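You operate a simulated robot arm through the tools that you are given. There is no shell and no other tool.

The job below is to be done with a simulated two-armed robot. You get a single attempt, and the scene is never put back.

TASK
Sift a cup of flour into the green bowl.
Fine: spill nothing, and leave the empty cup and the sieve on the end worktop. Set down upright: measuring cup.

Only the result counts: the job must be done as asked and must still hold three seconds after the hand-in. Knocking over, shifting, dropping, spilling or breaking anything else fails it.

THE ROBOT
Two 7-joint arms with three-finger grippers on one trunk that stands fixed in place. Base frame: the origin is at the foot of the trunk, x ahead of it, y to its left, z up. Units: m, degrees, N and s.
The left shoulder is at [0.03, 0.124, 1.133], the right one opposite. With the tool pointing down near the work surface each hand reaches from about 0.1 to 0.44 m from the base axis, measured 20 degrees to its own side. Payload 2.2 kg a hand.
Tool frame (each hand has its own): the origin (TCP) lies between the finger pads and is the grasp point; the fingertips stand 0.028 m ahead of it; z points along the fingers, y is the line along which they close. Largest opening 0.102 m; the body of the gripper starts 0.071 m behind the TCP.
Orientation is told as [roll, pitch, yaw] about the base's x, y, z axes, in that order, counted from this pose: with the fingers straight down and closing along the base's y, the tool's x points along the base's -x, its y along +y and its z along -z.

THE INTERFACE
- The arms move only by the tool send_rows. It takes "left_targets", "right_targets" or both (then of equal length, played together; a hand with none holds still); each is a list of rows, each a list of 6 numbers: the shift along the base's x, y, z in units of 20 mm (1.0 is 20 mm), then the turn, a rotation vector about the base's x, y, z in units of 5 degrees (1.0 is 5 degrees). In form: [[dx, dy, dz, rx, ry, rz], ...]. A call has 1 to 20 rows; each row shifts and turns the commanded pose from where the row before left it. "left_hand" and "right_hand" are, for a hand that has rows, the opening, from 0 (shut) to 1 (fully open), set as the call begins (left out, the last holds). A call with a number of a shift or a turn outside -1 to 1 is refused whole. Each row takes 0.2 s and may step no farther than 0.05 m and 8.6 degrees from the row before; otherwise, or with a gripper value out of range, the whole call is refused. Where a pose cannot be reached the arm comes as near as it can. A force on the tool above 40 N (or 10 N above the force at the start of the call, whichever is more), or a blocked arm, ends the call early, and 0.2 s more pass. The fingers move at their own pace and stop on an object; they squeeze with about 21 N. The grip force told is the motor's: it shows also when the fingers shut on nothing. Time passes only in rows, and 0.2 s behind the last, so rows that do not move let the fingers close. It gives the time, the measured TCP pose, the force on the tool (base axes), the opening and the grip force at its end, in the units of the frame above (readings bear some noise), with the torque about the TCP (base axes, N m) and any sound that the robot's microphone picked up.
- Cameras (640 x 400 px; columns grow to the right, rows downward): "scene" is now at [0.0486, 0.014, 1.8534]; the picture's right is [0.17, -0.99, 0.00], its down [-0.72, -0.12, -0.68] and it looks along [0.67, 0.11, -0.73] (base axes); focal length 334 px, centre (320, 200). "left" rides on the left gripper at [0.072, 0.038, -0.086] in its tool frame; the picture's right is [-0.47, 0.89, 0.00], its down [-0.60, -0.32, -0.73] and it looks along [-0.65, -0.34, 0.68] (tool axes); focal length 256 px, centre (320, 200). "right" rides on the right gripper at [0.069, 0.044, -0.086] in its tool frame; the picture's right is [-0.53, 0.85, 0.00], its down [-0.58, -0.36, -0.73] and it looks along [-0.62, -0.39, 0.68] (tool axes); focal length 256 px, centre (320, 200). There is no depth. A picture from a camera that has moved, and an enlarged one, comes with that camera's place and axes in the base frame and with its lens.
- get_image(camera): a new picture of that camera. The clock stands still meanwhile.
- slide_trunk(by): slides the trunk up (or, below 0, down) by that many m; the arms and the scene camera ride with it, the base frame stays. It gives what a move gives, with no picture.
- head_to(pan, tilt): turns the head with the scene camera to pan (to the left, within 143 degrees either way) and tilt (down, from -29 to 69), counted from straight ahead of the robot. It gives what a move gives.
- zoom(camera, box): a new picture of the part [left, top, right, bottom] of that camera's present view, enlarged. The clock stands still meanwhile.
- job_done(): hands the job in; it is judged then, once.

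Nothing tells you positions but the pictures and the camera data. Unless the task says otherwise, let go and move clear before handing in.

The tools are called as a command line: name --argument value ..., lists and objects as JSON in quotes. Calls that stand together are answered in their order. send_rows: Moves the arms, as the interface text tells. Its arguments: {"type":"object","properties":{"left_targets":{"type":"array"},"left_hand":{"type":"number"},"right_targets":{"type":"array"},"right_hand":{"type":"number"}},"required":[]} The other tools are called the same way: slide_trunk (by) slides the trunk up or down; head_to (pan, tilt) turns the head that bears the scene camera; get_image (camera) takes a picture; zoom (camera, box) takes an enlarged picture of a part of a camera's view; job_done () hands the job in.

At the start:

```text
t: 0.0
left_ee_pos: [0.5982, 0.2918, 1.3639]
left_orientation: [0.0, 0.0, 0.0]
left_force: [0.2, -0.1, 0.5]
left_moment: [0.01, 0.02, 0.0]
left_opening: 0.1022
left_grip_force: 0.1
right_ee_pos: [0.4462, -0.2118, 1.3201]
right_orientation: [0.0, 0.0, 0.0]
right_force: [1.6, 0.1, 1.2]
right_moment: [0.02, -0.04, 0.0]
right_opening: 0.1021
right_grip_force: 0.1
trunk travel left (down, up): [-0.375, 0.165]
head pan, tilt: [9.7, 47.2]
```

scene: 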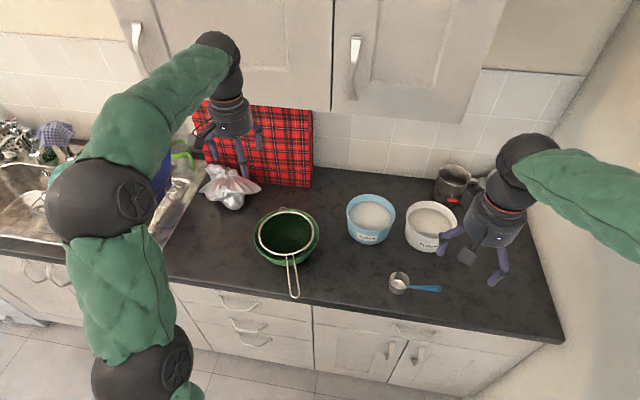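
right: 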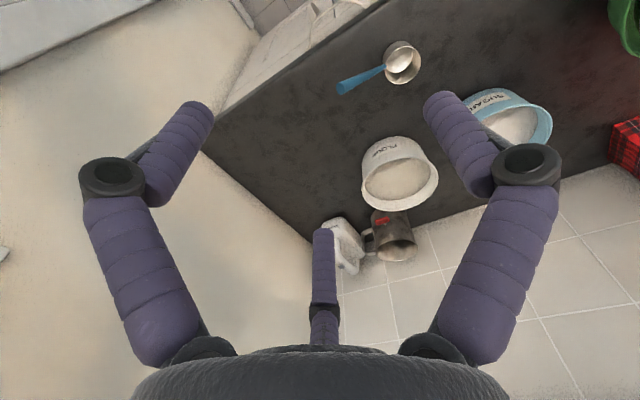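
left: 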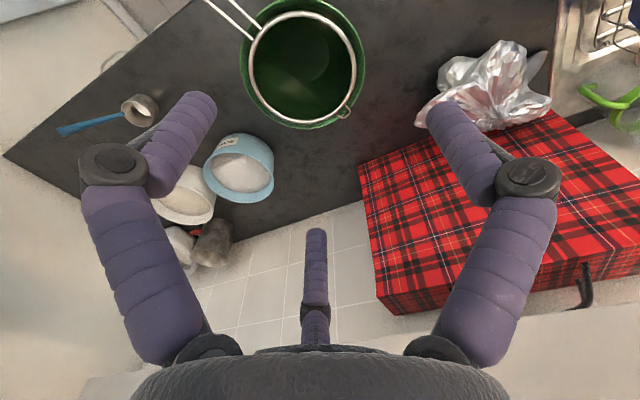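

I see a green bowl with a sieve resting on it, a white tub (flour) and a blue tub (sugar), and a measuring cup with a blue handle on the worktop. I'll look closer before moving anything.

zoom --camera "scene" --box '[230, 180, 350, 310]'

zoom --camera "scene" --box '[340, 160, 500, 310]'

zoom --camera "right" --box '[320, 20, 580, 280]'

zoom --camera "left" --box '[40, 0, 400, 270]'

```text
3.08 times, centred on (290, 245) of scene
camera zoom: at [0.0486, 0.014, 1.8534], right [0.17, -0.99, 0.0], down [-0.72, -0.12, -0.68], along [0.67, 0.11, -0.73], focal length 1029 px, centre (412, 62)
```

zoom: 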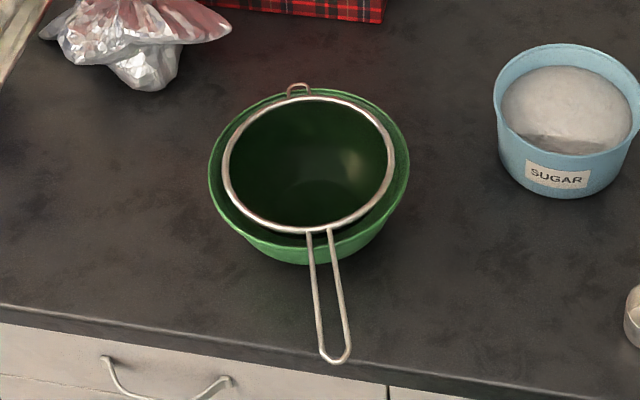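

```text
2.67 times, centred on (420, 235) of scene
camera zoom: at [0.0486, 0.014, 1.8534], right [0.17, -0.99, 0.0], down [-0.72, -0.12, -0.68], along [0.67, 0.11, -0.73], focal length 892 px, centre (53, 107)
```

zoom: 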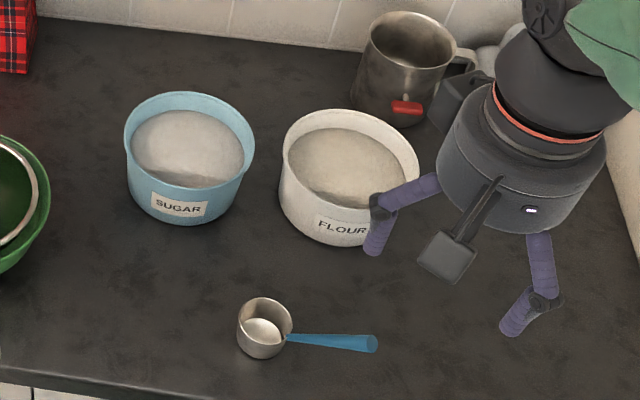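

```text
1.54 times, centred on (450, 150) of right
camera zoom: at [0.3769, -0.1683, 1.4061], right [0.53, 0.85, 0.0], down [0.58, -0.36, 0.73], along [0.62, -0.39, -0.68], focal length 394 px, centre (120, 277)
```

zoom: 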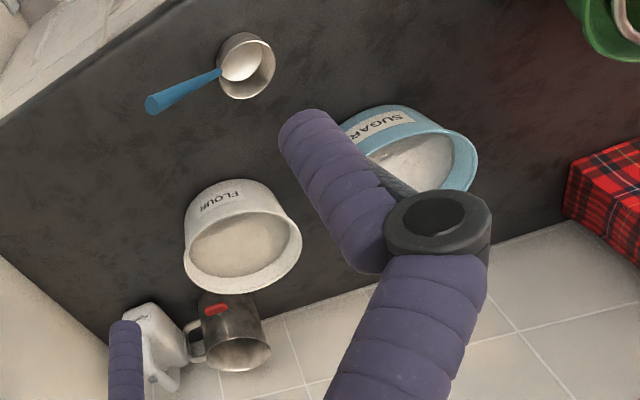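

```text
1.48 times, centred on (220, 135) of left
camera zoom: at [0.5244, 0.3293, 1.4501], right [0.47, 0.89, 0.0], down [0.6, -0.32, 0.73], along [0.65, -0.34, -0.68], focal length 379 px, centre (468, 296)
```

zoom: 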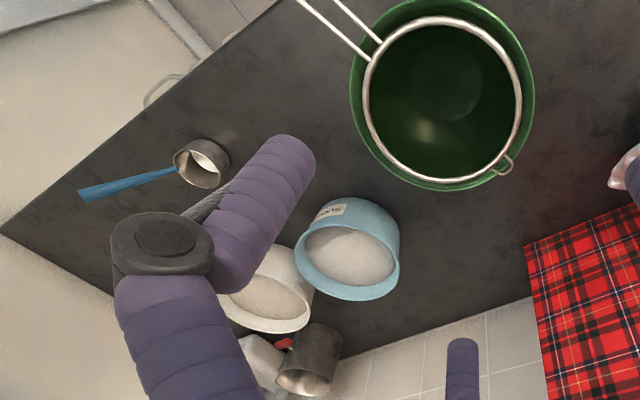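

The cup seems to hold something light, and the sieve appears to rest on the bowl rim. I need closer views of both and a look around to learn which worktop is the "end" one.

zoom --camera "scene" --box '[385, 262, 450, 302]'

zoom --camera "scene" --box '[400, 190, 470, 260]'

zoom --camera "right" --box '[330, 30, 430, 110]'

head_to --pan 60 --tilt 35

```text
9.85 times, centred on (418, 282) of scene
camera zoom: at [0.0486, 0.014, 1.8534], right [0.17, -0.99, 0.0], down [-0.72, -0.12, -0.68], along [0.67, 0.11, -0.73], focal length 3293 px, centre (-640, -607)
```

zoom: 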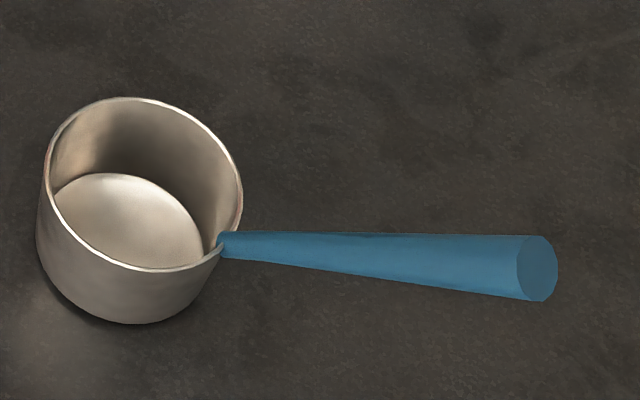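

```text
5.71 times, centred on (435, 225) of scene
camera zoom: at [0.0486, 0.014, 1.8534], right [0.17, -0.99, 0.0], down [-0.72, -0.12, -0.68], along [0.67, 0.11, -0.73], focal length 1911 px, centre (-337, 57)
```

zoom: 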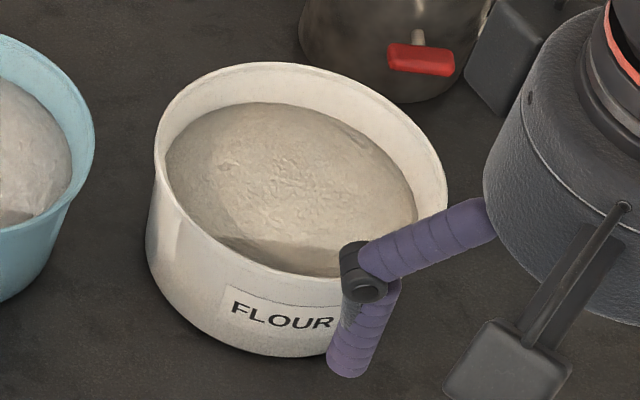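

```text
5.00 times, centred on (380, 70) of right
camera zoom: at [0.3769, -0.1683, 1.4061], right [0.53, 0.85, 0.0], down [0.58, -0.36, 0.73], along [0.62, -0.39, -0.68], focal length 1280 px, centre (20, 850)
```

zoom: 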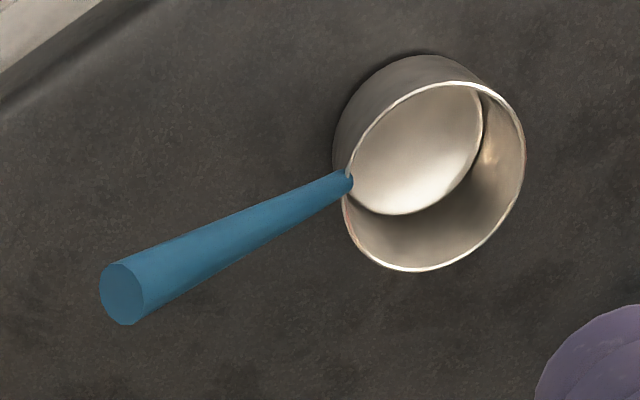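

```text
t: 1.2
left_ee_pos: [0.5986, 0.2916, 1.3638]
left_orientation: [0.0, 0.0, 0.0]
left_force: [0.6, 0.2, -0.3]
left_moment: [-0.02, 0.01, 0.02]
left_opening: 0.1019
left_grip_force: 0.0
right_ee_pos: [0.4451, -0.2114, 1.3193]
right_orientation: [-0.1, -0.1, 0.1]
right_force: [0.4, -0.1, 0.6]
right_moment: [0.01, -0.01, -0.04]
right_opening: 0.1019
right_grip_force: 0.0
trunk travel left (down, up): [-0.375, 0.165]
head pan, tilt: [60.0, 35.0]
```

The measuring cup is empty (only its bright metal bottom shows), so it must be filled from the flour tub. I'll now look around for the worktops.

get_image --camera "scene"

head_to --pan -50 --tilt 40

```text
taken
camera scene: at [0.0144, 0.0768, 1.8713], right [0.87, -0.5, 0.0], down [-0.29, -0.5, -0.82], along [0.41, 0.71, -0.57], focal length 334 px, centre (320, 200)
```

scene: 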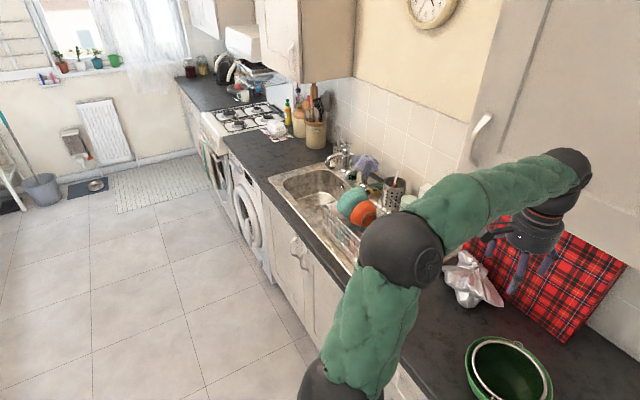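

```text
t: 3.1
left_ee_pos: [0.5974, 0.2907, 1.365]
left_orientation: [0.0, 0.0, -0.1]
left_force: [0.2, 0.0, 0.3]
left_moment: [-0.02, -0.01, -0.02]
left_opening: 0.102
left_grip_force: 0.0
right_ee_pos: [0.446, -0.2118, 1.3196]
right_orientation: [0.0, 0.0, 0.0]
right_force: [0.6, 1.3, -0.7]
right_moment: [-0.01, 0.02, 0.01]
right_opening: 0.1021
right_grip_force: 0.2
trunk travel left (down, up): [-0.375, 0.165]
head pan, tilt: [-50.0, 40.0]
```

get_image --camera "scene"

head_to --pan -10 --tilt 50

get_image --camera "scene"

```text
taken
camera scene: at [0.0249, -0.0645, 1.8638], right [-0.77, -0.64, 0.0], down [-0.41, 0.49, -0.77], along [0.49, -0.59, -0.64], focal length 334 px, centre (320, 200)
```

scene: 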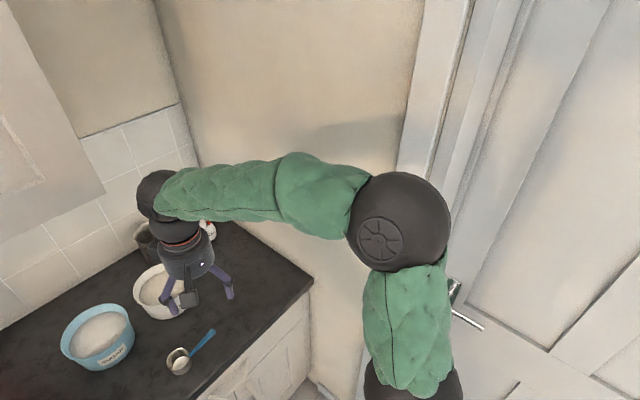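

```text
t: 4.1
left_ee_pos: [0.5964, 0.2914, 1.3648]
left_orientation: [0.1, -0.1, 0.1]
left_force: [0.2, 0.4, 0.0]
left_moment: [-0.02, -0.02, 0.02]
left_opening: 0.1019
left_grip_force: 0.1
right_ee_pos: [0.4457, -0.2118, 1.3193]
right_orientation: [0.0, 0.0, 0.0]
right_force: [0.4, 0.7, 0.0]
right_moment: [0.01, 0.0, 0.0]
right_opening: 0.1022
right_grip_force: 0.0
trunk travel left (down, up): [-0.375, 0.165]
head pan, tilt: [-10.0, 50.0]
```

```text
taken
camera scene: at [0.0461, -0.0129, 1.8496], right [-0.17, -0.98, 0.0], down [-0.75, 0.13, -0.64], along [0.63, -0.11, -0.77], focal length 334 px, centre (320, 200)
```

scene: 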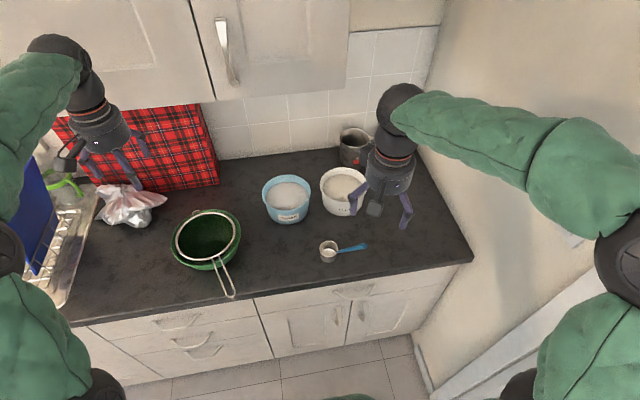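

The end worktop is this dark one. By triangulation I take the cup rim to be near (0.585, -0.136, 0.953), its handle rising to a tip near (0.53, -0.226, 1.03), the flour tub near (0.76, -0.22) and the sieve near (0.66, 0.23, 1.01). I'll yaw the right hand toward the cup handle, well above everything.

send_rows --right_targets '[[0, -0.56, -0.29, 0, 0, 0.977], [0, -0.56, -0.29, 0, 0, 0.977], [0, -0.56, -0.29, 0, 0, 0.977], [0, -0.56, -0.29, 0, 0, 0.977], [0, -0.56, -0.29, 0, 0, 0.977], [0, -0.56, -0.29, 0, 0, 0.977], [0, -0.56, -0.29, 0, 0, 0.977], [0, -0.56, -0.29, 0, 0, 0.977], [0, -0.56, -0.29, 0, 0, 0.977], [0, -0.56, -0.29, 0, 0, 0.977], [0, -0.56, -0.29, 0, 0, 0.977], [0, -0.56, -0.29, 0, 0, 0.977]]' --right_hand 1

```text
t: 6.7
left_ee_pos: [0.5976, 0.2913, 1.3649]
left_orientation: [0.1, 0.0, 0.0]
left_force: [0.3, -0.2, 0.0]
left_moment: [-0.01, -0.01, 0.03]
left_opening: 0.1018
left_grip_force: 0.1
right_ee_pos: [0.4466, -0.3463, 1.2509]
right_orientation: [-0.1, 0.0, 58.6]
right_force: [0.0, -0.1, -0.5]
right_moment: [0.02, 0.0, -0.03]
right_opening: 0.1019
right_grip_force: 0.0
trunk travel left (down, up): [-0.375, 0.165]
head pan, tilt: [-10.0, 50.0]
```

The yaw worked as commanded. Next I tilt the fingers forward toward the handle and lower to a standoff.

send_rows --right_targets '[[0, 0, -0.5, 0.854, -0.521, 0], [0, 0, -0.5, 0.854, -0.521, 0], [0, 0, -0.5, 0.854, -0.521, 0], [0, 0, -0.5, 0.854, -0.521, 0], [0, 0, -0.5, 0.854, -0.521, 0], [0, 0, -0.5, 0.854, -0.521, 0], [0, 0, -0.5, 0.854, -0.521, 0], [0, 0, -0.5, 0.854, -0.521, 0], [0, 0, -0.5, 0.854, -0.521, 0], [0, 0, -0.5, 0.854, -0.521, 0], [0, 0, -0.5, 0.854, -0.521, 0]]'

get_image --camera "right"

get_image --camera "scene"

```text
t: 9.1
left_ee_pos: [0.5966, 0.2898, 1.3648]
left_orientation: [0.0, 0.0, 0.0]
left_force: [0.9, -0.4, 0.1]
left_moment: [-0.01, 0.04, 0.02]
left_opening: 0.1021
left_grip_force: 0.0
right_ee_pos: [0.4467, -0.3446, 1.1383]
right_orientation: [0.2, -55.1, 58.4]
right_force: [0.2, 0.4, -0.3]
right_moment: [0.02, 0.01, 0.01]
right_opening: 0.1019
right_grip_force: 0.0
trunk travel left (down, up): [-0.375, 0.165]
head pan, tilt: [-10.0, 50.0]
```

```text
taken
camera right: at [0.351, -0.417, 1.132], right [-0.56, 0.7, 0.44], down [0.17, -0.42, 0.89], along [0.81, 0.58, 0.12], focal length 256 px, centre (320, 200)
```

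right: 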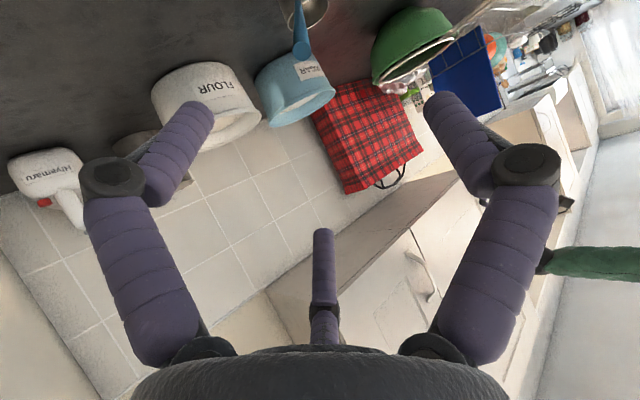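

```text
taken
camera scene: at [0.0464, -0.0137, 1.8496], right [-0.17, -0.98, 0.0], down [-0.75, 0.13, -0.64], along [0.63, -0.11, -0.77], focal length 334 px, centre (320, 200)
```

scene: 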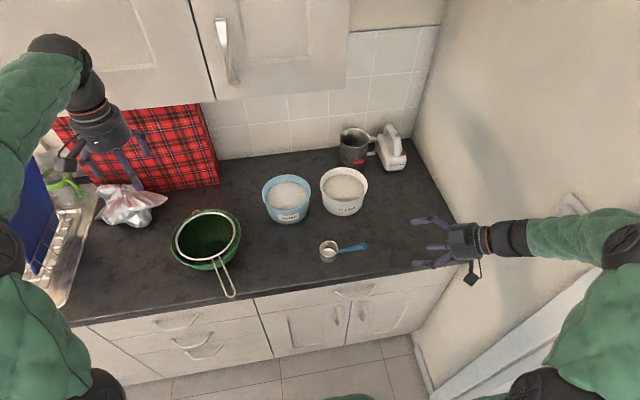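

The triangulated handle tip agrees with this new view (about 0.53, -0.23, 1.036). I'll check the gripper's shape closely before approaching.

zoom --camera "scene" --box '[310, 190, 510, 300]'

zoom --camera "right" --box '[230, 0, 390, 100]'

get_image --camera "left"

```text
3.20 times, centred on (410, 245) of scene
camera zoom: at [0.0464, -0.0137, 1.8496], right [-0.17, -0.98, 0.0], down [-0.75, 0.13, -0.64], along [0.63, -0.11, -0.77], focal length 1070 px, centre (32, 56)
```

zoom: 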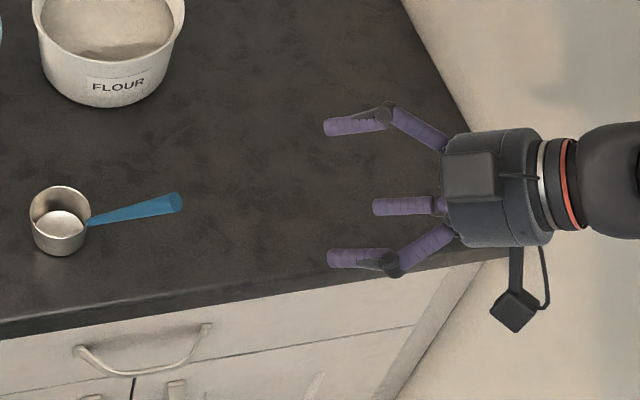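

```text
4.00 times, centred on (310, 50) of right
camera zoom: at [0.351, -0.417, 1.132], right [-0.56, 0.7, 0.44], down [0.17, -0.42, 0.89], along [0.81, 0.58, 0.12], focal length 1024 px, centre (360, 800)
```

zoom: 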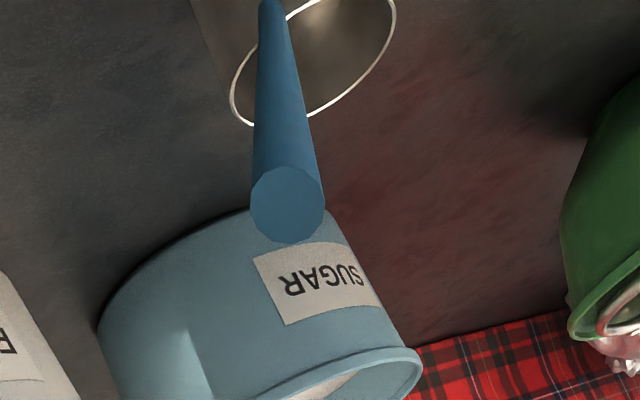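

```text
taken
camera left: at [0.5247, 0.3286, 1.4501], right [0.47, 0.89, 0.0], down [0.6, -0.32, 0.73], along [0.65, -0.34, -0.68], focal length 256 px, centre (320, 200)
```

left: 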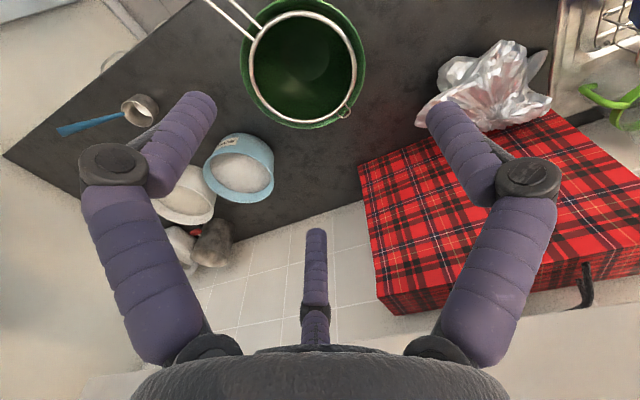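

The hand has a central peg behind the two fingers, so I'll keep the handle tip no deeper than about 25 mm behind the grasp point. The refined tip is about (0.533, -0.230, 1.028) with a handle slope of about 44°. I'll move to a standoff 10 cm short along the approach line.

send_rows --right_targets '[[0.507, 0.566, -0.674, 0, 0, 0], [0.507, 0.566, -0.674, 0, 0, 0], [0.507, 0.566, -0.674, 0, 0, 0], [0.507, 0.566, -0.674, 0, 0, 0], [0.507, 0.566, -0.674, 0, 0, 0]]' --right_hand 0.6

get_image --camera "right"

zoom --camera "scene" --box '[310, 190, 510, 300]'

zoom --camera "left" --box '[0, 60, 200, 185]'

```text
t: 10.3
left_ee_pos: [0.5994, 0.2895, 1.3639]
left_orientation: [0.0, -0.1, 0.0]
left_force: [0.2, 0.4, 0.3]
left_moment: [-0.02, 0.0, 0.03]
left_opening: 0.1019
left_grip_force: 0.0
right_ee_pos: [0.4981, -0.2887, 1.0731]
right_orientation: [0.0, -55.0, 58.5]
right_force: [0.6, 0.1, 0.2]
right_moment: [0.02, 0.02, 0.04]
right_opening: 0.0612
right_grip_force: 0.1
trunk travel left (down, up): [-0.375, 0.165]
head pan, tilt: [-10.0, 50.0]
```

```text
taken
camera right: at [0.4029, -0.3608, 1.0653], right [-0.56, 0.7, 0.44], down [0.17, -0.42, 0.89], along [0.81, 0.58, 0.11], focal length 256 px, centre (320, 200)
```

right: 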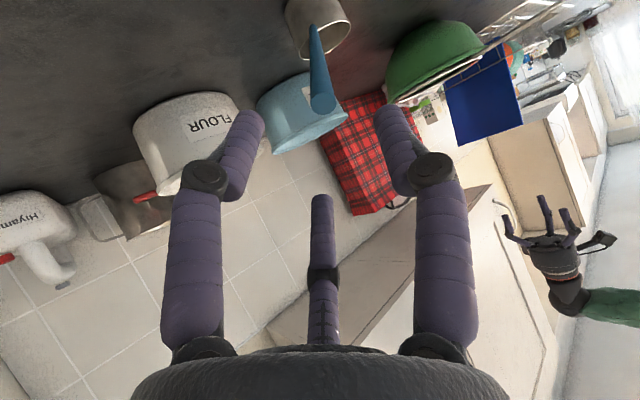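

```text
3.20 times, centred on (410, 245) of scene
camera zoom: at [0.0467, -0.0127, 1.8496], right [-0.17, -0.98, 0.0], down [-0.75, 0.13, -0.64], along [0.63, -0.11, -0.77], focal length 1070 px, centre (32, 56)
```

zoom: 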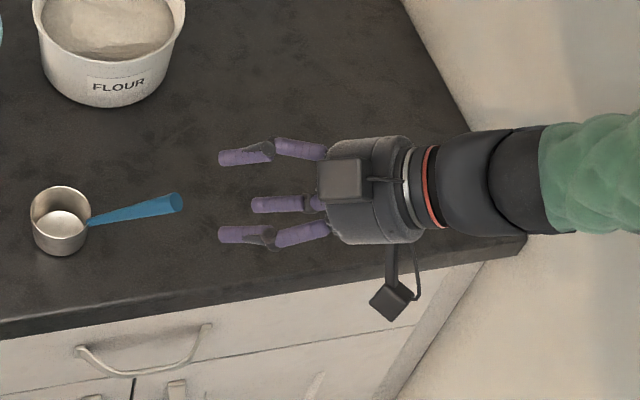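

```text
3.20 times, centred on (100, 122) of left
camera zoom: at [0.5249, 0.3293, 1.4499], right [0.47, 0.89, 0.0], down [0.6, -0.32, 0.73], along [0.65, -0.34, -0.68], focal length 819 px, centre (1024, 448)
```

zoom: 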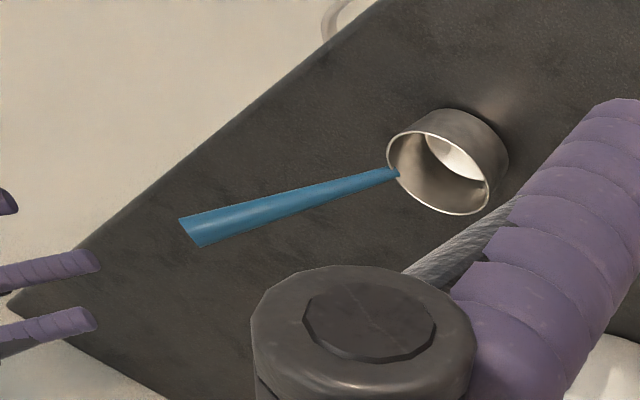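

Both views agree on the handle. The hand looks three-fingered, so I'll align the tool axis with the handle itself (about 42° down), which suits any closing geometry, and come to 6 cm short.

send_rows --right_targets '[[0.35, 0.59, -0.37, -0.4, 0.243, 0], [0.35, 0.59, -0.37, -0.4, 0.243, 0], [0.35, 0.59, -0.37, -0.4, 0.243, 0]]' --right_hand 0.6

get_image --camera "right"

zoom --camera "scene" --box '[310, 210, 430, 285]'

zoom --camera "left" --box '[0, 60, 200, 185]'

```text
t: 11.1
left_ee_pos: [0.5974, 0.2917, 1.3628]
left_orientation: [-0.1, 0.0, -0.1]
left_force: [0.5, 0.3, -0.1]
left_moment: [-0.02, 0.01, -0.01]
left_opening: 0.1021
left_grip_force: 0.0
right_ee_pos: [0.5193, -0.2534, 1.0508]
right_orientation: [0.1, -48.0, 58.5]
right_force: [0.3, 0.4, 0.6]
right_moment: [-0.01, -0.02, 0.03]
right_opening: 0.0611
right_grip_force: 0.0
trunk travel left (down, up): [-0.375, 0.165]
head pan, tilt: [-10.0, 50.0]
```

```text
taken
camera right: at [0.4239, -0.3247, 1.0567], right [-0.53, 0.75, 0.4], down [0.23, -0.32, 0.92], along [0.81, 0.58, 0.0], focal length 256 px, centre (320, 200)
```

right: 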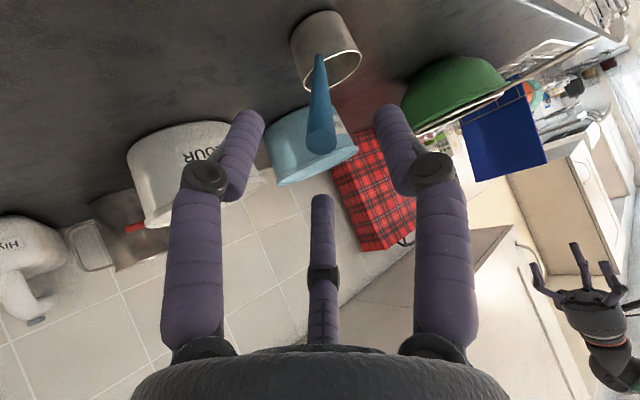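

```text
5.33 times, centred on (370, 248) of scene
camera zoom: at [0.0465, -0.0122, 1.8496], right [-0.17, -0.98, 0.0], down [-0.75, 0.13, -0.64], along [0.63, -0.11, -0.77], focal length 1784 px, centre (53, -53)
```

zoom: 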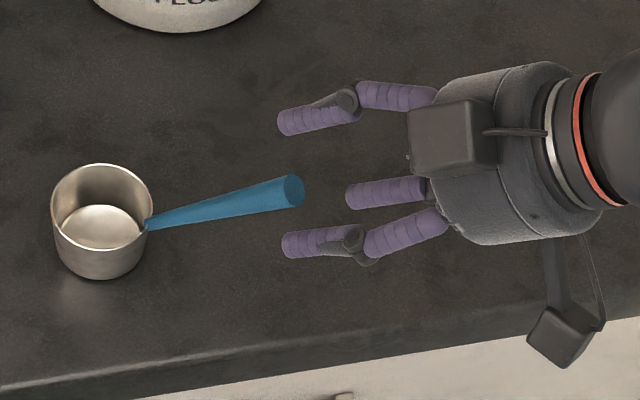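

```text
3.20 times, centred on (100, 122) of left
camera zoom: at [0.5248, 0.3297, 1.4498], right [0.47, 0.89, 0.0], down [0.6, -0.32, 0.73], along [0.65, -0.34, -0.68], focal length 819 px, centre (1024, 448)
```

zoom: 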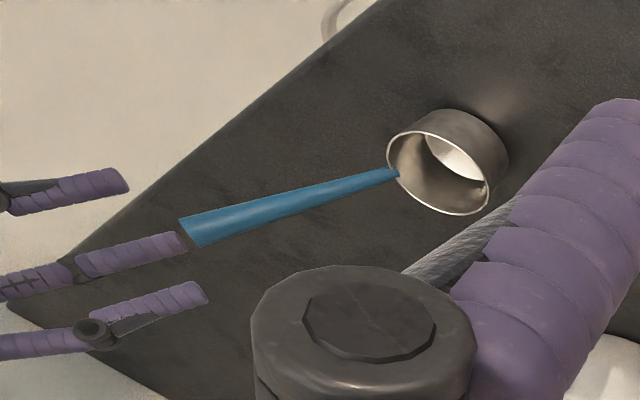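

Triangulating the fingertips shows three fingers spaced evenly around the tool axis, with the handle tip centred between them. I'll slide in along the handle axis until the tip sits about 35 mm behind the grasp point.

send_rows --right_targets '[[0.334, 0.56, -0.56, 0, 0, 0], [0.334, 0.56, -0.56, 0, 0, 0], [0.334, 0.56, -0.56, 0, 0, 0], [0.334, 0.56, -0.56, 0, 0, 0]]'

zoom --camera "right" --box '[160, 0, 480, 200]'

zoom --camera "scene" --box '[310, 210, 430, 285]'

zoom --camera "left" --box '[0, 60, 200, 185]'

```text
t: 12.1
left_ee_pos: [0.5971, 0.291, 1.3648]
left_orientation: [0.0, 0.0, 0.0]
left_force: [0.1, -0.2, 0.5]
left_moment: [-0.01, 0.0, -0.01]
left_opening: 0.102
left_grip_force: 0.0
right_ee_pos: [0.5457, -0.2086, 1.0054]
right_orientation: [0.2, -47.9, 58.4]
right_force: [0.4, 0.3, 0.0]
right_moment: [0.0, 0.0, 0.0]
right_opening: 0.0613
right_grip_force: 0.1
trunk travel left (down, up): [-0.375, 0.165]
head pan, tilt: [-10.0, 50.0]
```

```text
2.00 times, centred on (320, 100) of right
camera zoom: at [0.4507, -0.2807, 1.012], right [-0.53, 0.75, 0.4], down [0.23, -0.32, 0.92], along [0.81, 0.58, 0.0], focal length 512 px, centre (320, 400)
```

zoom: 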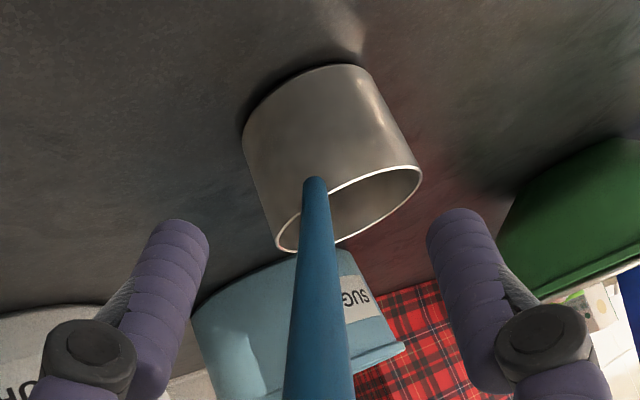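

```text
5.33 times, centred on (370, 248) of scene
camera zoom: at [0.0467, -0.0125, 1.8496], right [-0.17, -0.98, 0.0], down [-0.75, 0.13, -0.64], along [0.63, -0.11, -0.77], focal length 1784 px, centre (53, -53)
```

zoom: 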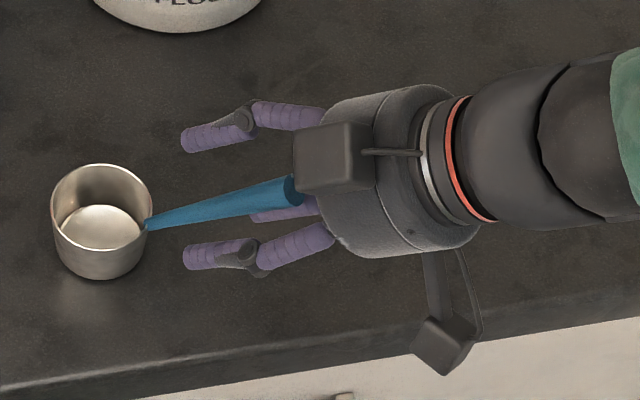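

```text
3.20 times, centred on (100, 122) of left
camera zoom: at [0.525, 0.3295, 1.4498], right [0.47, 0.89, 0.0], down [0.6, -0.32, 0.73], along [0.65, -0.34, -0.68], focal length 819 px, centre (1024, 448)
```

zoom: 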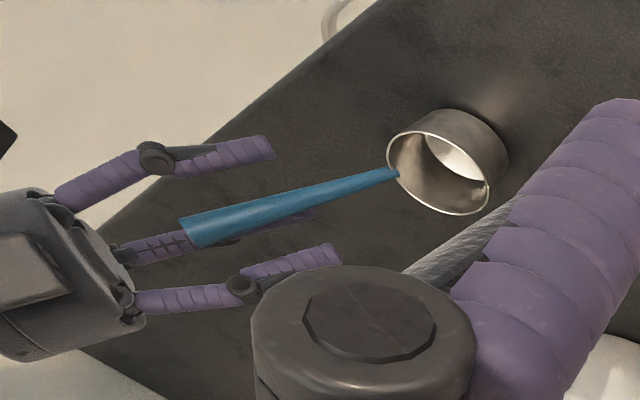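

The handle lies along the tool axis between the fingers with the cup undisturbed. I'll close the grip now.

send_rows --right_targets '[[0, 0, 0, 0, 0, 0], [0, 0, 0, 0, 0, 0], [0, 0, 0, 0, 0, 0], [0, 0, 0, 0, 0, 0]]' --right_hand 0

zoom --camera "right" --box '[160, 0, 480, 200]'

zoom --camera "scene" --box '[310, 210, 430, 285]'

```text
t: 13.1
left_ee_pos: [0.5986, 0.2901, 1.364]
left_orientation: [-0.1, 0.0, 0.0]
left_force: [-0.1, 0.2, 0.5]
left_moment: [0.0, 0.01, 0.0]
left_opening: 0.1019
left_grip_force: 0.1
right_ee_pos: [0.5457, -0.2095, 1.0059]
right_orientation: [0.1, -48.0, 58.5]
right_force: [-0.8, -0.4, -0.1]
right_moment: [-0.06, 0.02, 0.0]
right_opening: 0.0154
right_grip_force: 20.8
trunk travel left (down, up): [-0.375, 0.165]
head pan, tilt: [-10.0, 50.0]
```

```text
2.00 times, centred on (320, 100) of right
camera zoom: at [0.4502, -0.2809, 1.0122], right [-0.53, 0.75, 0.4], down [0.23, -0.32, 0.92], along [0.81, 0.58, 0.0], focal length 512 px, centre (320, 400)
```

zoom: 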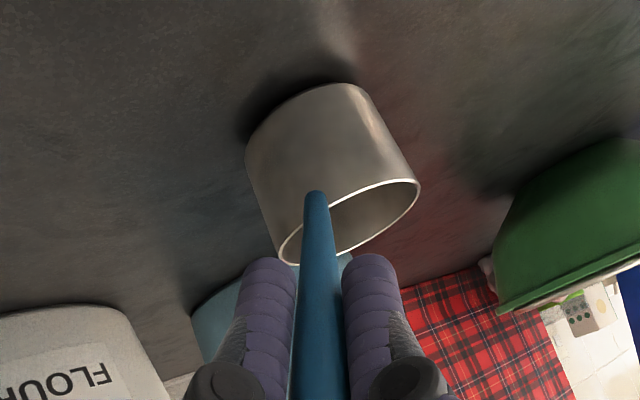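

```text
5.33 times, centred on (370, 248) of scene
camera zoom: at [0.0462, -0.0128, 1.8496], right [-0.17, -0.98, 0.0], down [-0.75, 0.13, -0.64], along [0.63, -0.11, -0.77], focal length 1784 px, centre (53, -53)
```

zoom: 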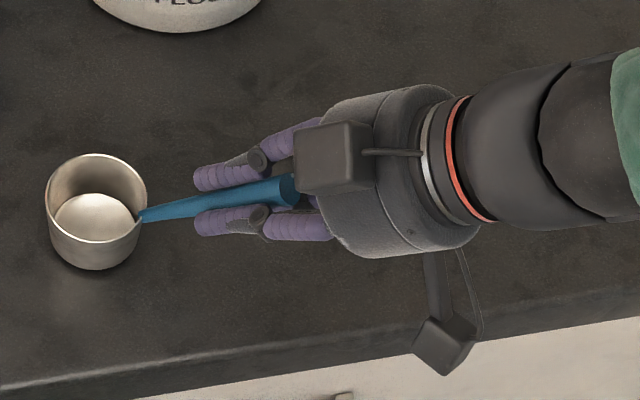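

The grip holds at 15 mm opening with full force. I'll lift the cup 6 cm straight up and check that it stays firm.

send_rows --right_targets '[[0, 0, 0.5, 0, 0, 0], [0, 0, 0.5, 0, 0, 0], [0, 0, 0.8, 0, 0, 0], [0, 0, 1, 0, 0, 0], [0, 0, 1, 0, 0, 0], [0, 0, 1, 0, 0, 0]]'

get_image --camera "scene"

zoom --camera "left" --box '[0, 60, 200, 185]'

zoom --camera "right" --box '[160, 0, 480, 200]'

```text
t: 14.5
left_ee_pos: [0.5968, 0.2915, 1.3652]
left_orientation: [0.0, 0.0, 0.0]
left_force: [0.0, 0.1, 0.3]
left_moment: [0.0, 0.01, 0.0]
left_opening: 0.1018
left_grip_force: 0.0
right_ee_pos: [0.5437, -0.2099, 1.1016]
right_orientation: [0.0, -48.1, 58.5]
right_force: [0.6, 0.5, -1.0]
right_moment: [-0.03, 0.01, 0.01]
right_opening: 0.015
right_grip_force: 21.3
trunk travel left (down, up): [-0.375, 0.165]
head pan, tilt: [-10.0, 50.0]
```

```text
taken
camera scene: at [0.0455, -0.0124, 1.8496], right [-0.17, -0.98, 0.0], down [-0.75, 0.13, -0.64], along [0.63, -0.11, -0.77], focal length 334 px, centre (320, 200)
```

scene: 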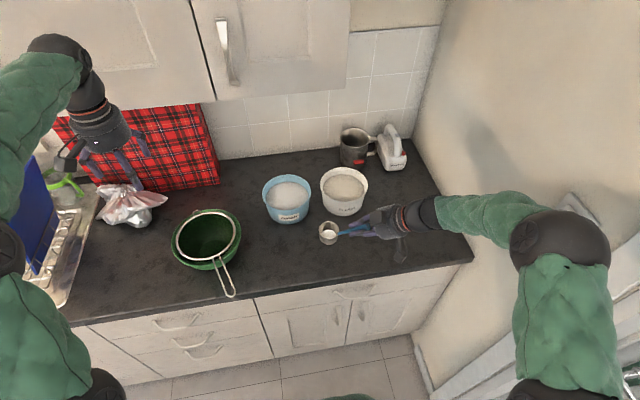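

```text
3.20 times, centred on (100, 122) of left
camera zoom: at [0.524, 0.3296, 1.4502], right [0.47, 0.89, 0.0], down [0.6, -0.32, 0.73], along [0.65, -0.34, -0.68], focal length 819 px, centre (1024, 448)
```

zoom: 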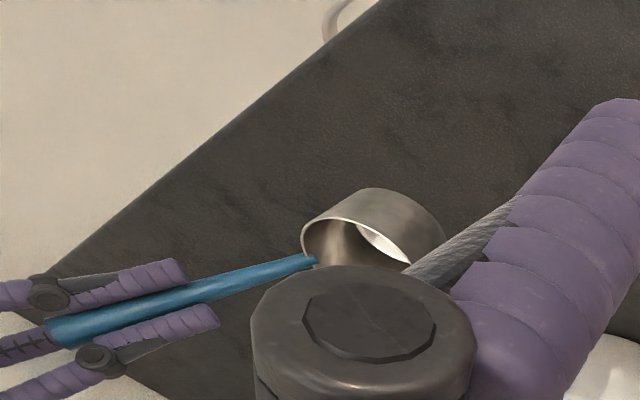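

```text
2.00 times, centred on (320, 100) of right
camera zoom: at [0.448, -0.2813, 1.1079], right [-0.53, 0.75, 0.4], down [0.23, -0.32, 0.92], along [0.81, 0.58, 0.0], focal length 512 px, centre (320, 400)
```

zoom: 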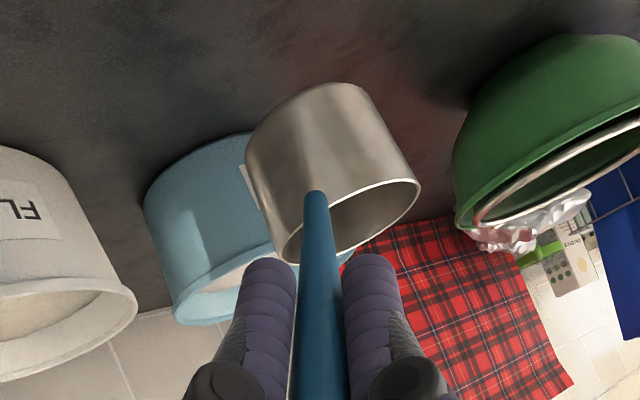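

The cup is held firmly and level. Now I need accurate positions for the flour tub, so I'll zoom in on it from several cameras.

zoom --camera "scene" --box '[300, 155, 396, 215]'

get_image --camera "right"

get_image --camera "left"

```text
6.67 times, centred on (348, 185) of scene
camera zoom: at [0.0455, -0.0124, 1.8496], right [-0.17, -0.98, 0.0], down [-0.75, 0.13, -0.64], along [0.63, -0.11, -0.77], focal length 2230 px, centre (133, 300)
```

zoom: 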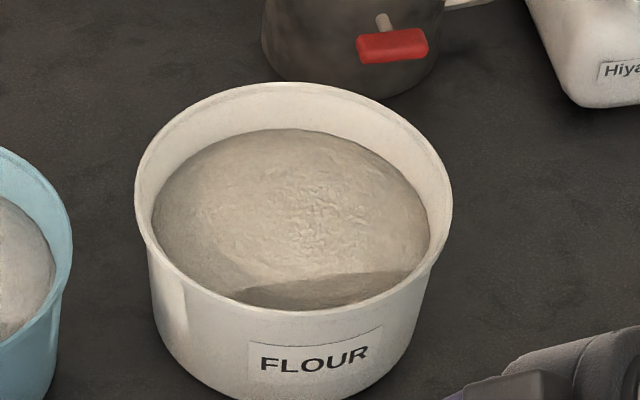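

```text
taken
camera right: at [0.448, -0.2813, 1.1079], right [-0.53, 0.75, 0.4], down [0.23, -0.32, 0.92], along [0.81, 0.58, 0.0], focal length 256 px, centre (320, 200)
```

right: 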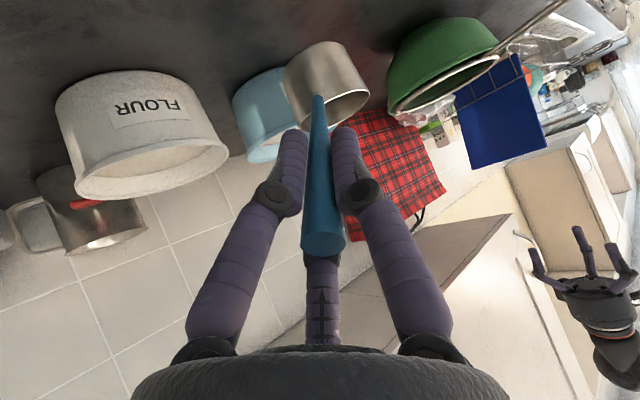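

```text
taken
camera left: at [0.524, 0.3296, 1.4502], right [0.47, 0.89, 0.0], down [0.6, -0.32, 0.73], along [0.65, -0.34, -0.68], focal length 256 px, centre (320, 200)
```

left: 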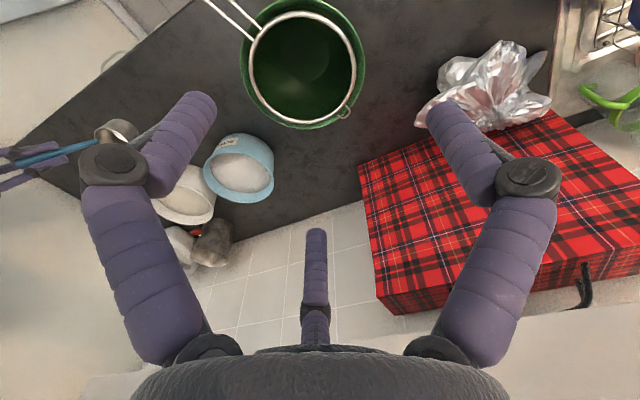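

Re-triangulated, the flour tub is centred near (0.813, -0.236) with its rim near z = 0.988 and flour mounded a bit below the rim. I'll raise the cup and swing its handle to point back at the robot.

send_rows --right_targets '[[0, 0, 0.4, 0, 0, -0.9], [0.2, 0, 0.4, 0, 0, -0.97], [0.3, 0, 0.4, 0, 0, -0.97], [0.3, 0, 0.4, 0, 0, -0.97], [0.3, 0, 0.4, 0, 0, -0.97], [0.3, 0, 0.4, 0, 0, -0.97], [0.3, 0, 0.3, 0, 0, -0.97], [0.3, 0, 0.3, 0, 0, -0.97], [0.3, 0, 0, 0, 0, -0.97], [0.3, 0, 0, 0, 0, -0.97], [0.2, 0, 0, 0, 0, -0.97]]'

get_image --camera "scene"

get_image --camera "right"

```text
t: 16.9
left_ee_pos: [0.5986, 0.2906, 1.3648]
left_orientation: [0.1, 0.0, 0.0]
left_force: [0.4, 0.2, 0.2]
left_moment: [-0.03, 0.0, -0.02]
left_opening: 0.1018
left_grip_force: 0.1
right_ee_pos: [0.6016, -0.209, 1.1611]
right_orientation: [0.0, -48.0, 5.4]
right_force: [0.4, -0.5, -0.9]
right_moment: [0.03, 0.05, -0.02]
right_opening: 0.0153
right_grip_force: 20.7
trunk travel left (down, up): [-0.375, 0.165]
head pan, tilt: [-10.0, 50.0]
```

```text
taken
camera scene: at [0.0468, -0.0125, 1.8496], right [-0.17, -0.98, 0.0], down [-0.75, 0.13, -0.64], along [0.63, -0.11, -0.77], focal length 334 px, centre (320, 200)
```

scene: 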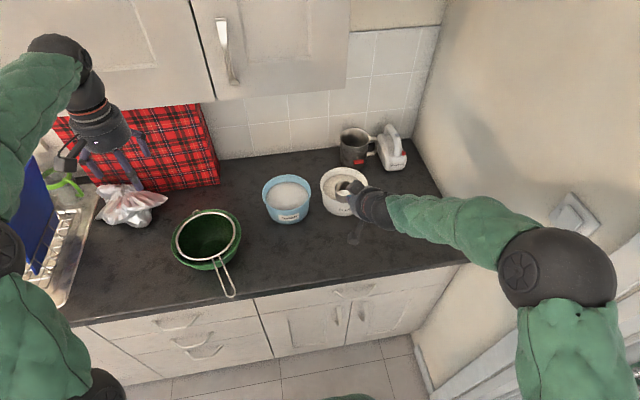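

```text
taken
camera right: at [0.4871, -0.1764, 1.1674], right [0.28, 0.88, 0.4], down [-0.12, -0.38, 0.92], along [0.95, -0.3, 0.0], focal length 256 px, centre (320, 200)
```

right: 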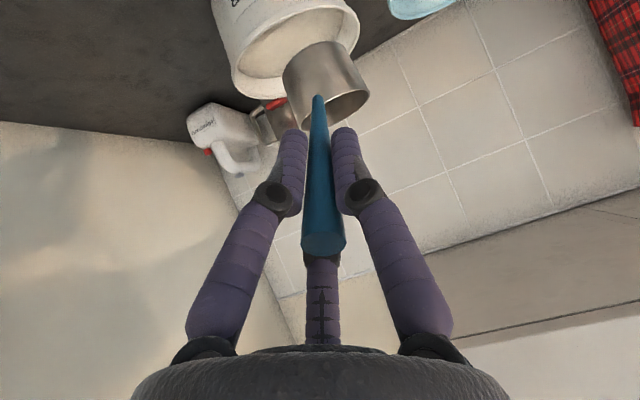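

The cup is over the tub's approach side, but the right arm blocks the head's view. I'll bring the left hand's camera over to watch the tub from the left.

send_rows --left_targets '[[0, -0.94, -0.3, 0, 0, -0.48], [0, -0.94, -0.3, 0, 0, -0.48], [0, -0.94, -0.3, 0, 0, -0.48], [0, -0.94, -0.3, 0, 0, -0.48], [0, -0.94, -0.3, 0, 0, -0.48], [0, -0.94, -0.3, 0, 0, -0.48], [0, -0.94, -0.3, 0, 0, -0.48], [0, -0.94, -0.3, 0, 0, -0.48], [0, -0.94, -0.3, 0, 0, -0.48], [0, -0.94, -0.3, 0, 0, -0.48], [0, -0.94, -0.3, 0, 0, -0.48], [0, -0.94, -0.3, 0, 0, -0.48]]'

get_image --camera "left"

```text
t: 19.5
left_ee_pos: [0.5972, 0.0627, 1.2939]
left_orientation: [0.0, 0.0, -28.8]
left_force: [0.9, 0.0, 1.6]
left_moment: [0.01, 0.03, -0.02]
left_opening: 0.1021
left_grip_force: 0.1
right_ee_pos: [0.6008, -0.2099, 1.1605]
right_orientation: [0.1, -48.0, 5.5]
right_force: [1.0, -0.9, -0.7]
right_moment: [0.0, 0.05, 0.04]
right_opening: 0.0152
right_grip_force: 20.5
trunk travel left (down, up): [-0.375, 0.165]
head pan, tilt: [-10.0, 50.0]
```

```text
taken
camera left: at [0.5512, 0.1324, 1.3791], right [0.83, 0.55, 0.0], down [0.38, -0.57, 0.73], along [0.4, -0.61, -0.68], focal length 256 px, centre (320, 200)
```

left: 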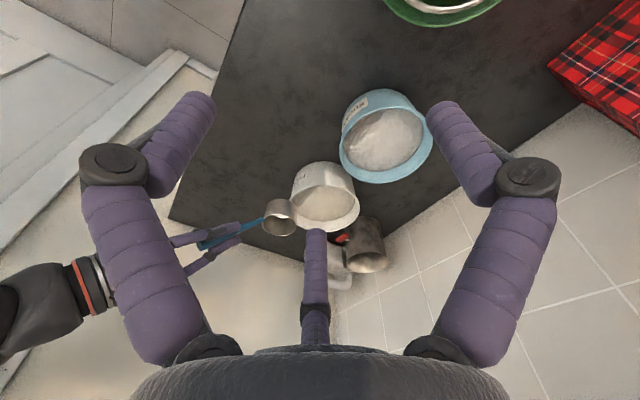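

This view shows the tub and cup clearly. I'll zoom in for measurements.

zoom --camera "left" --box '[240, 140, 400, 240]'

```text
4.00 times, centred on (320, 190) of left
camera zoom: at [0.5512, 0.1324, 1.3791], right [0.83, 0.55, 0.0], down [0.38, -0.57, 0.73], along [0.4, -0.61, -0.68], focal length 1024 px, centre (320, 240)
```

zoom: 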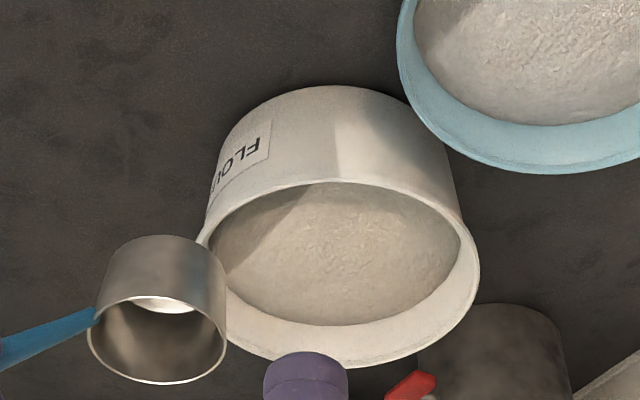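

The tub centre is confirmed at about (0.808, -0.236), rim z = 0.988. I'll carry the empty cup over the tub first and check that the arm reaches.

send_rows --right_targets '[[0.74, -0.31, -0.15, 0, 0, 0], [0.74, -0.31, -0.15, 0, 0, 0], [0.74, -0.31, -0.15, 0, 0, 0], [0.74, -0.31, -0.15, 0, 0, 0], [0.74, -0.31, -0.15, 0, 0, 0], [0.74, -0.31, -0.15, 0, 0, 0], [0.74, -0.31, -0.15, 0, 0, 0], [0.74, -0.31, -0.15, 0, 0, 0], [0.74, -0.31, -0.15, 0, 0, 0], [0.74, -0.31, -0.15, 0, 0, 0]]'

zoom --camera "left" --box '[200, 120, 440, 270]'

get_image --camera "scene"

```text
t: 21.7
left_ee_pos: [0.5971, 0.0639, 1.294]
left_orientation: [-0.1, 0.0, -28.8]
left_force: [0.8, 0.6, -0.6]
left_moment: [0.02, -0.01, 0.03]
left_opening: 0.102
left_grip_force: 0.1
right_ee_pos: [0.7493, -0.2719, 1.1315]
right_orientation: [0.1, -47.9, 5.5]
right_force: [1.1, -0.8, -1.2]
right_moment: [0.02, 0.06, 0.03]
right_opening: 0.0152
right_grip_force: 21.0
trunk travel left (down, up): [-0.375, 0.165]
head pan, tilt: [-10.0, 50.0]
```

```text
2.67 times, centred on (320, 195) of left
camera zoom: at [0.552, 0.1331, 1.3786], right [0.83, 0.55, 0.0], down [0.38, -0.57, 0.73], along [0.4, -0.61, -0.68], focal length 683 px, centre (320, 213)
```

zoom: 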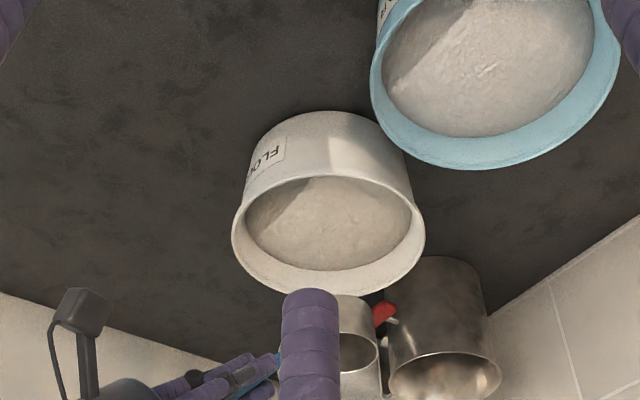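

```text
taken
camera scene: at [0.0473, -0.0132, 1.8496], right [-0.17, -0.98, 0.0], down [-0.75, 0.13, -0.64], along [0.63, -0.11, -0.77], focal length 334 px, centre (320, 200)
```

scene: 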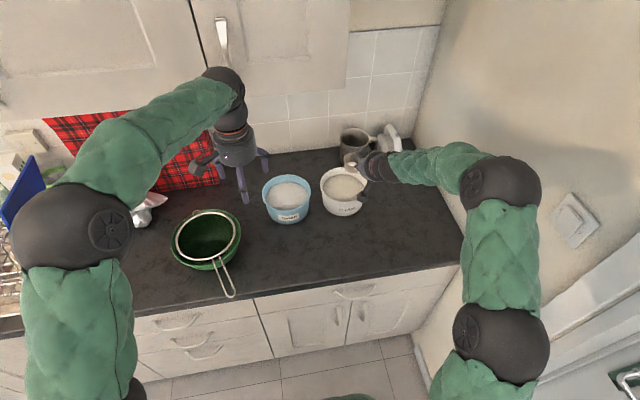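

The arm reached the spot, and the cup should be above the tub, but the left hand's own finger hides it. I'll tilt the left hand a little so the tub sits clear of it in the picture.

send_rows --left_targets '[[0, 0, 0, -0.83, -0.55, 0], [0, 0, 0, -0.83, -0.55, 0], [0, 0, 0, -0.83, -0.55, 0], [0, 0, 0, -0.83, -0.55, 0]]'

get_image --camera "left"

get_image --camera "right"

```text
t: 22.7
left_ee_pos: [0.5964, 0.0653, 1.292]
left_orientation: [-9.6, -17.6, -27.5]
left_force: [0.5, 0.4, -0.9]
left_moment: [-0.02, 0.0, 0.02]
left_opening: 0.1018
left_grip_force: 0.1
right_ee_pos: [0.7481, -0.2711, 1.1338]
right_orientation: [0.1, -48.0, 5.5]
right_force: [-0.2, 0.0, -1.2]
right_moment: [0.01, 0.05, -0.01]
right_opening: 0.0153
right_grip_force: 20.7
trunk travel left (down, up): [-0.375, 0.165]
head pan, tilt: [-10.0, 50.0]
```

```text
taken
camera left: at [0.5373, 0.1547, 1.345], right [0.83, 0.55, 0.0], down [0.22, -0.33, 0.92], along [0.51, -0.77, -0.39], focal length 256 px, centre (320, 200)
```

left: 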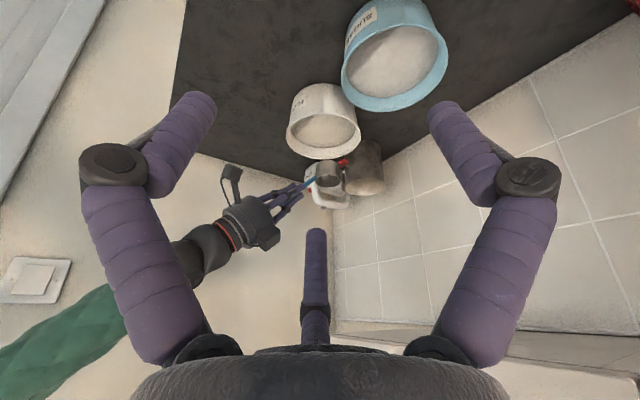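

```text
taken
camera right: at [0.6337, -0.2389, 1.1396], right [0.27, 0.88, 0.4], down [-0.12, -0.38, 0.92], along [0.95, -0.3, 0.0], focal length 256 px, centre (320, 200)
```

right: 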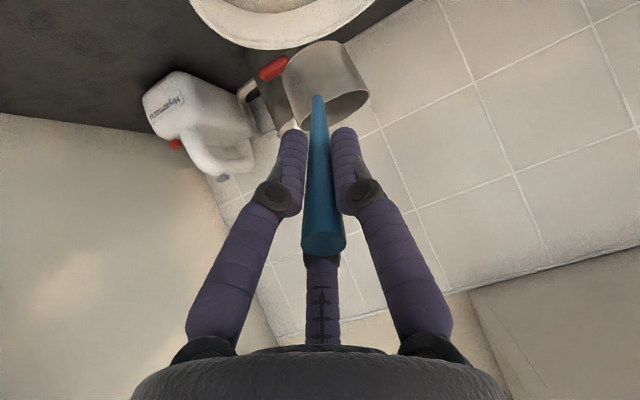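

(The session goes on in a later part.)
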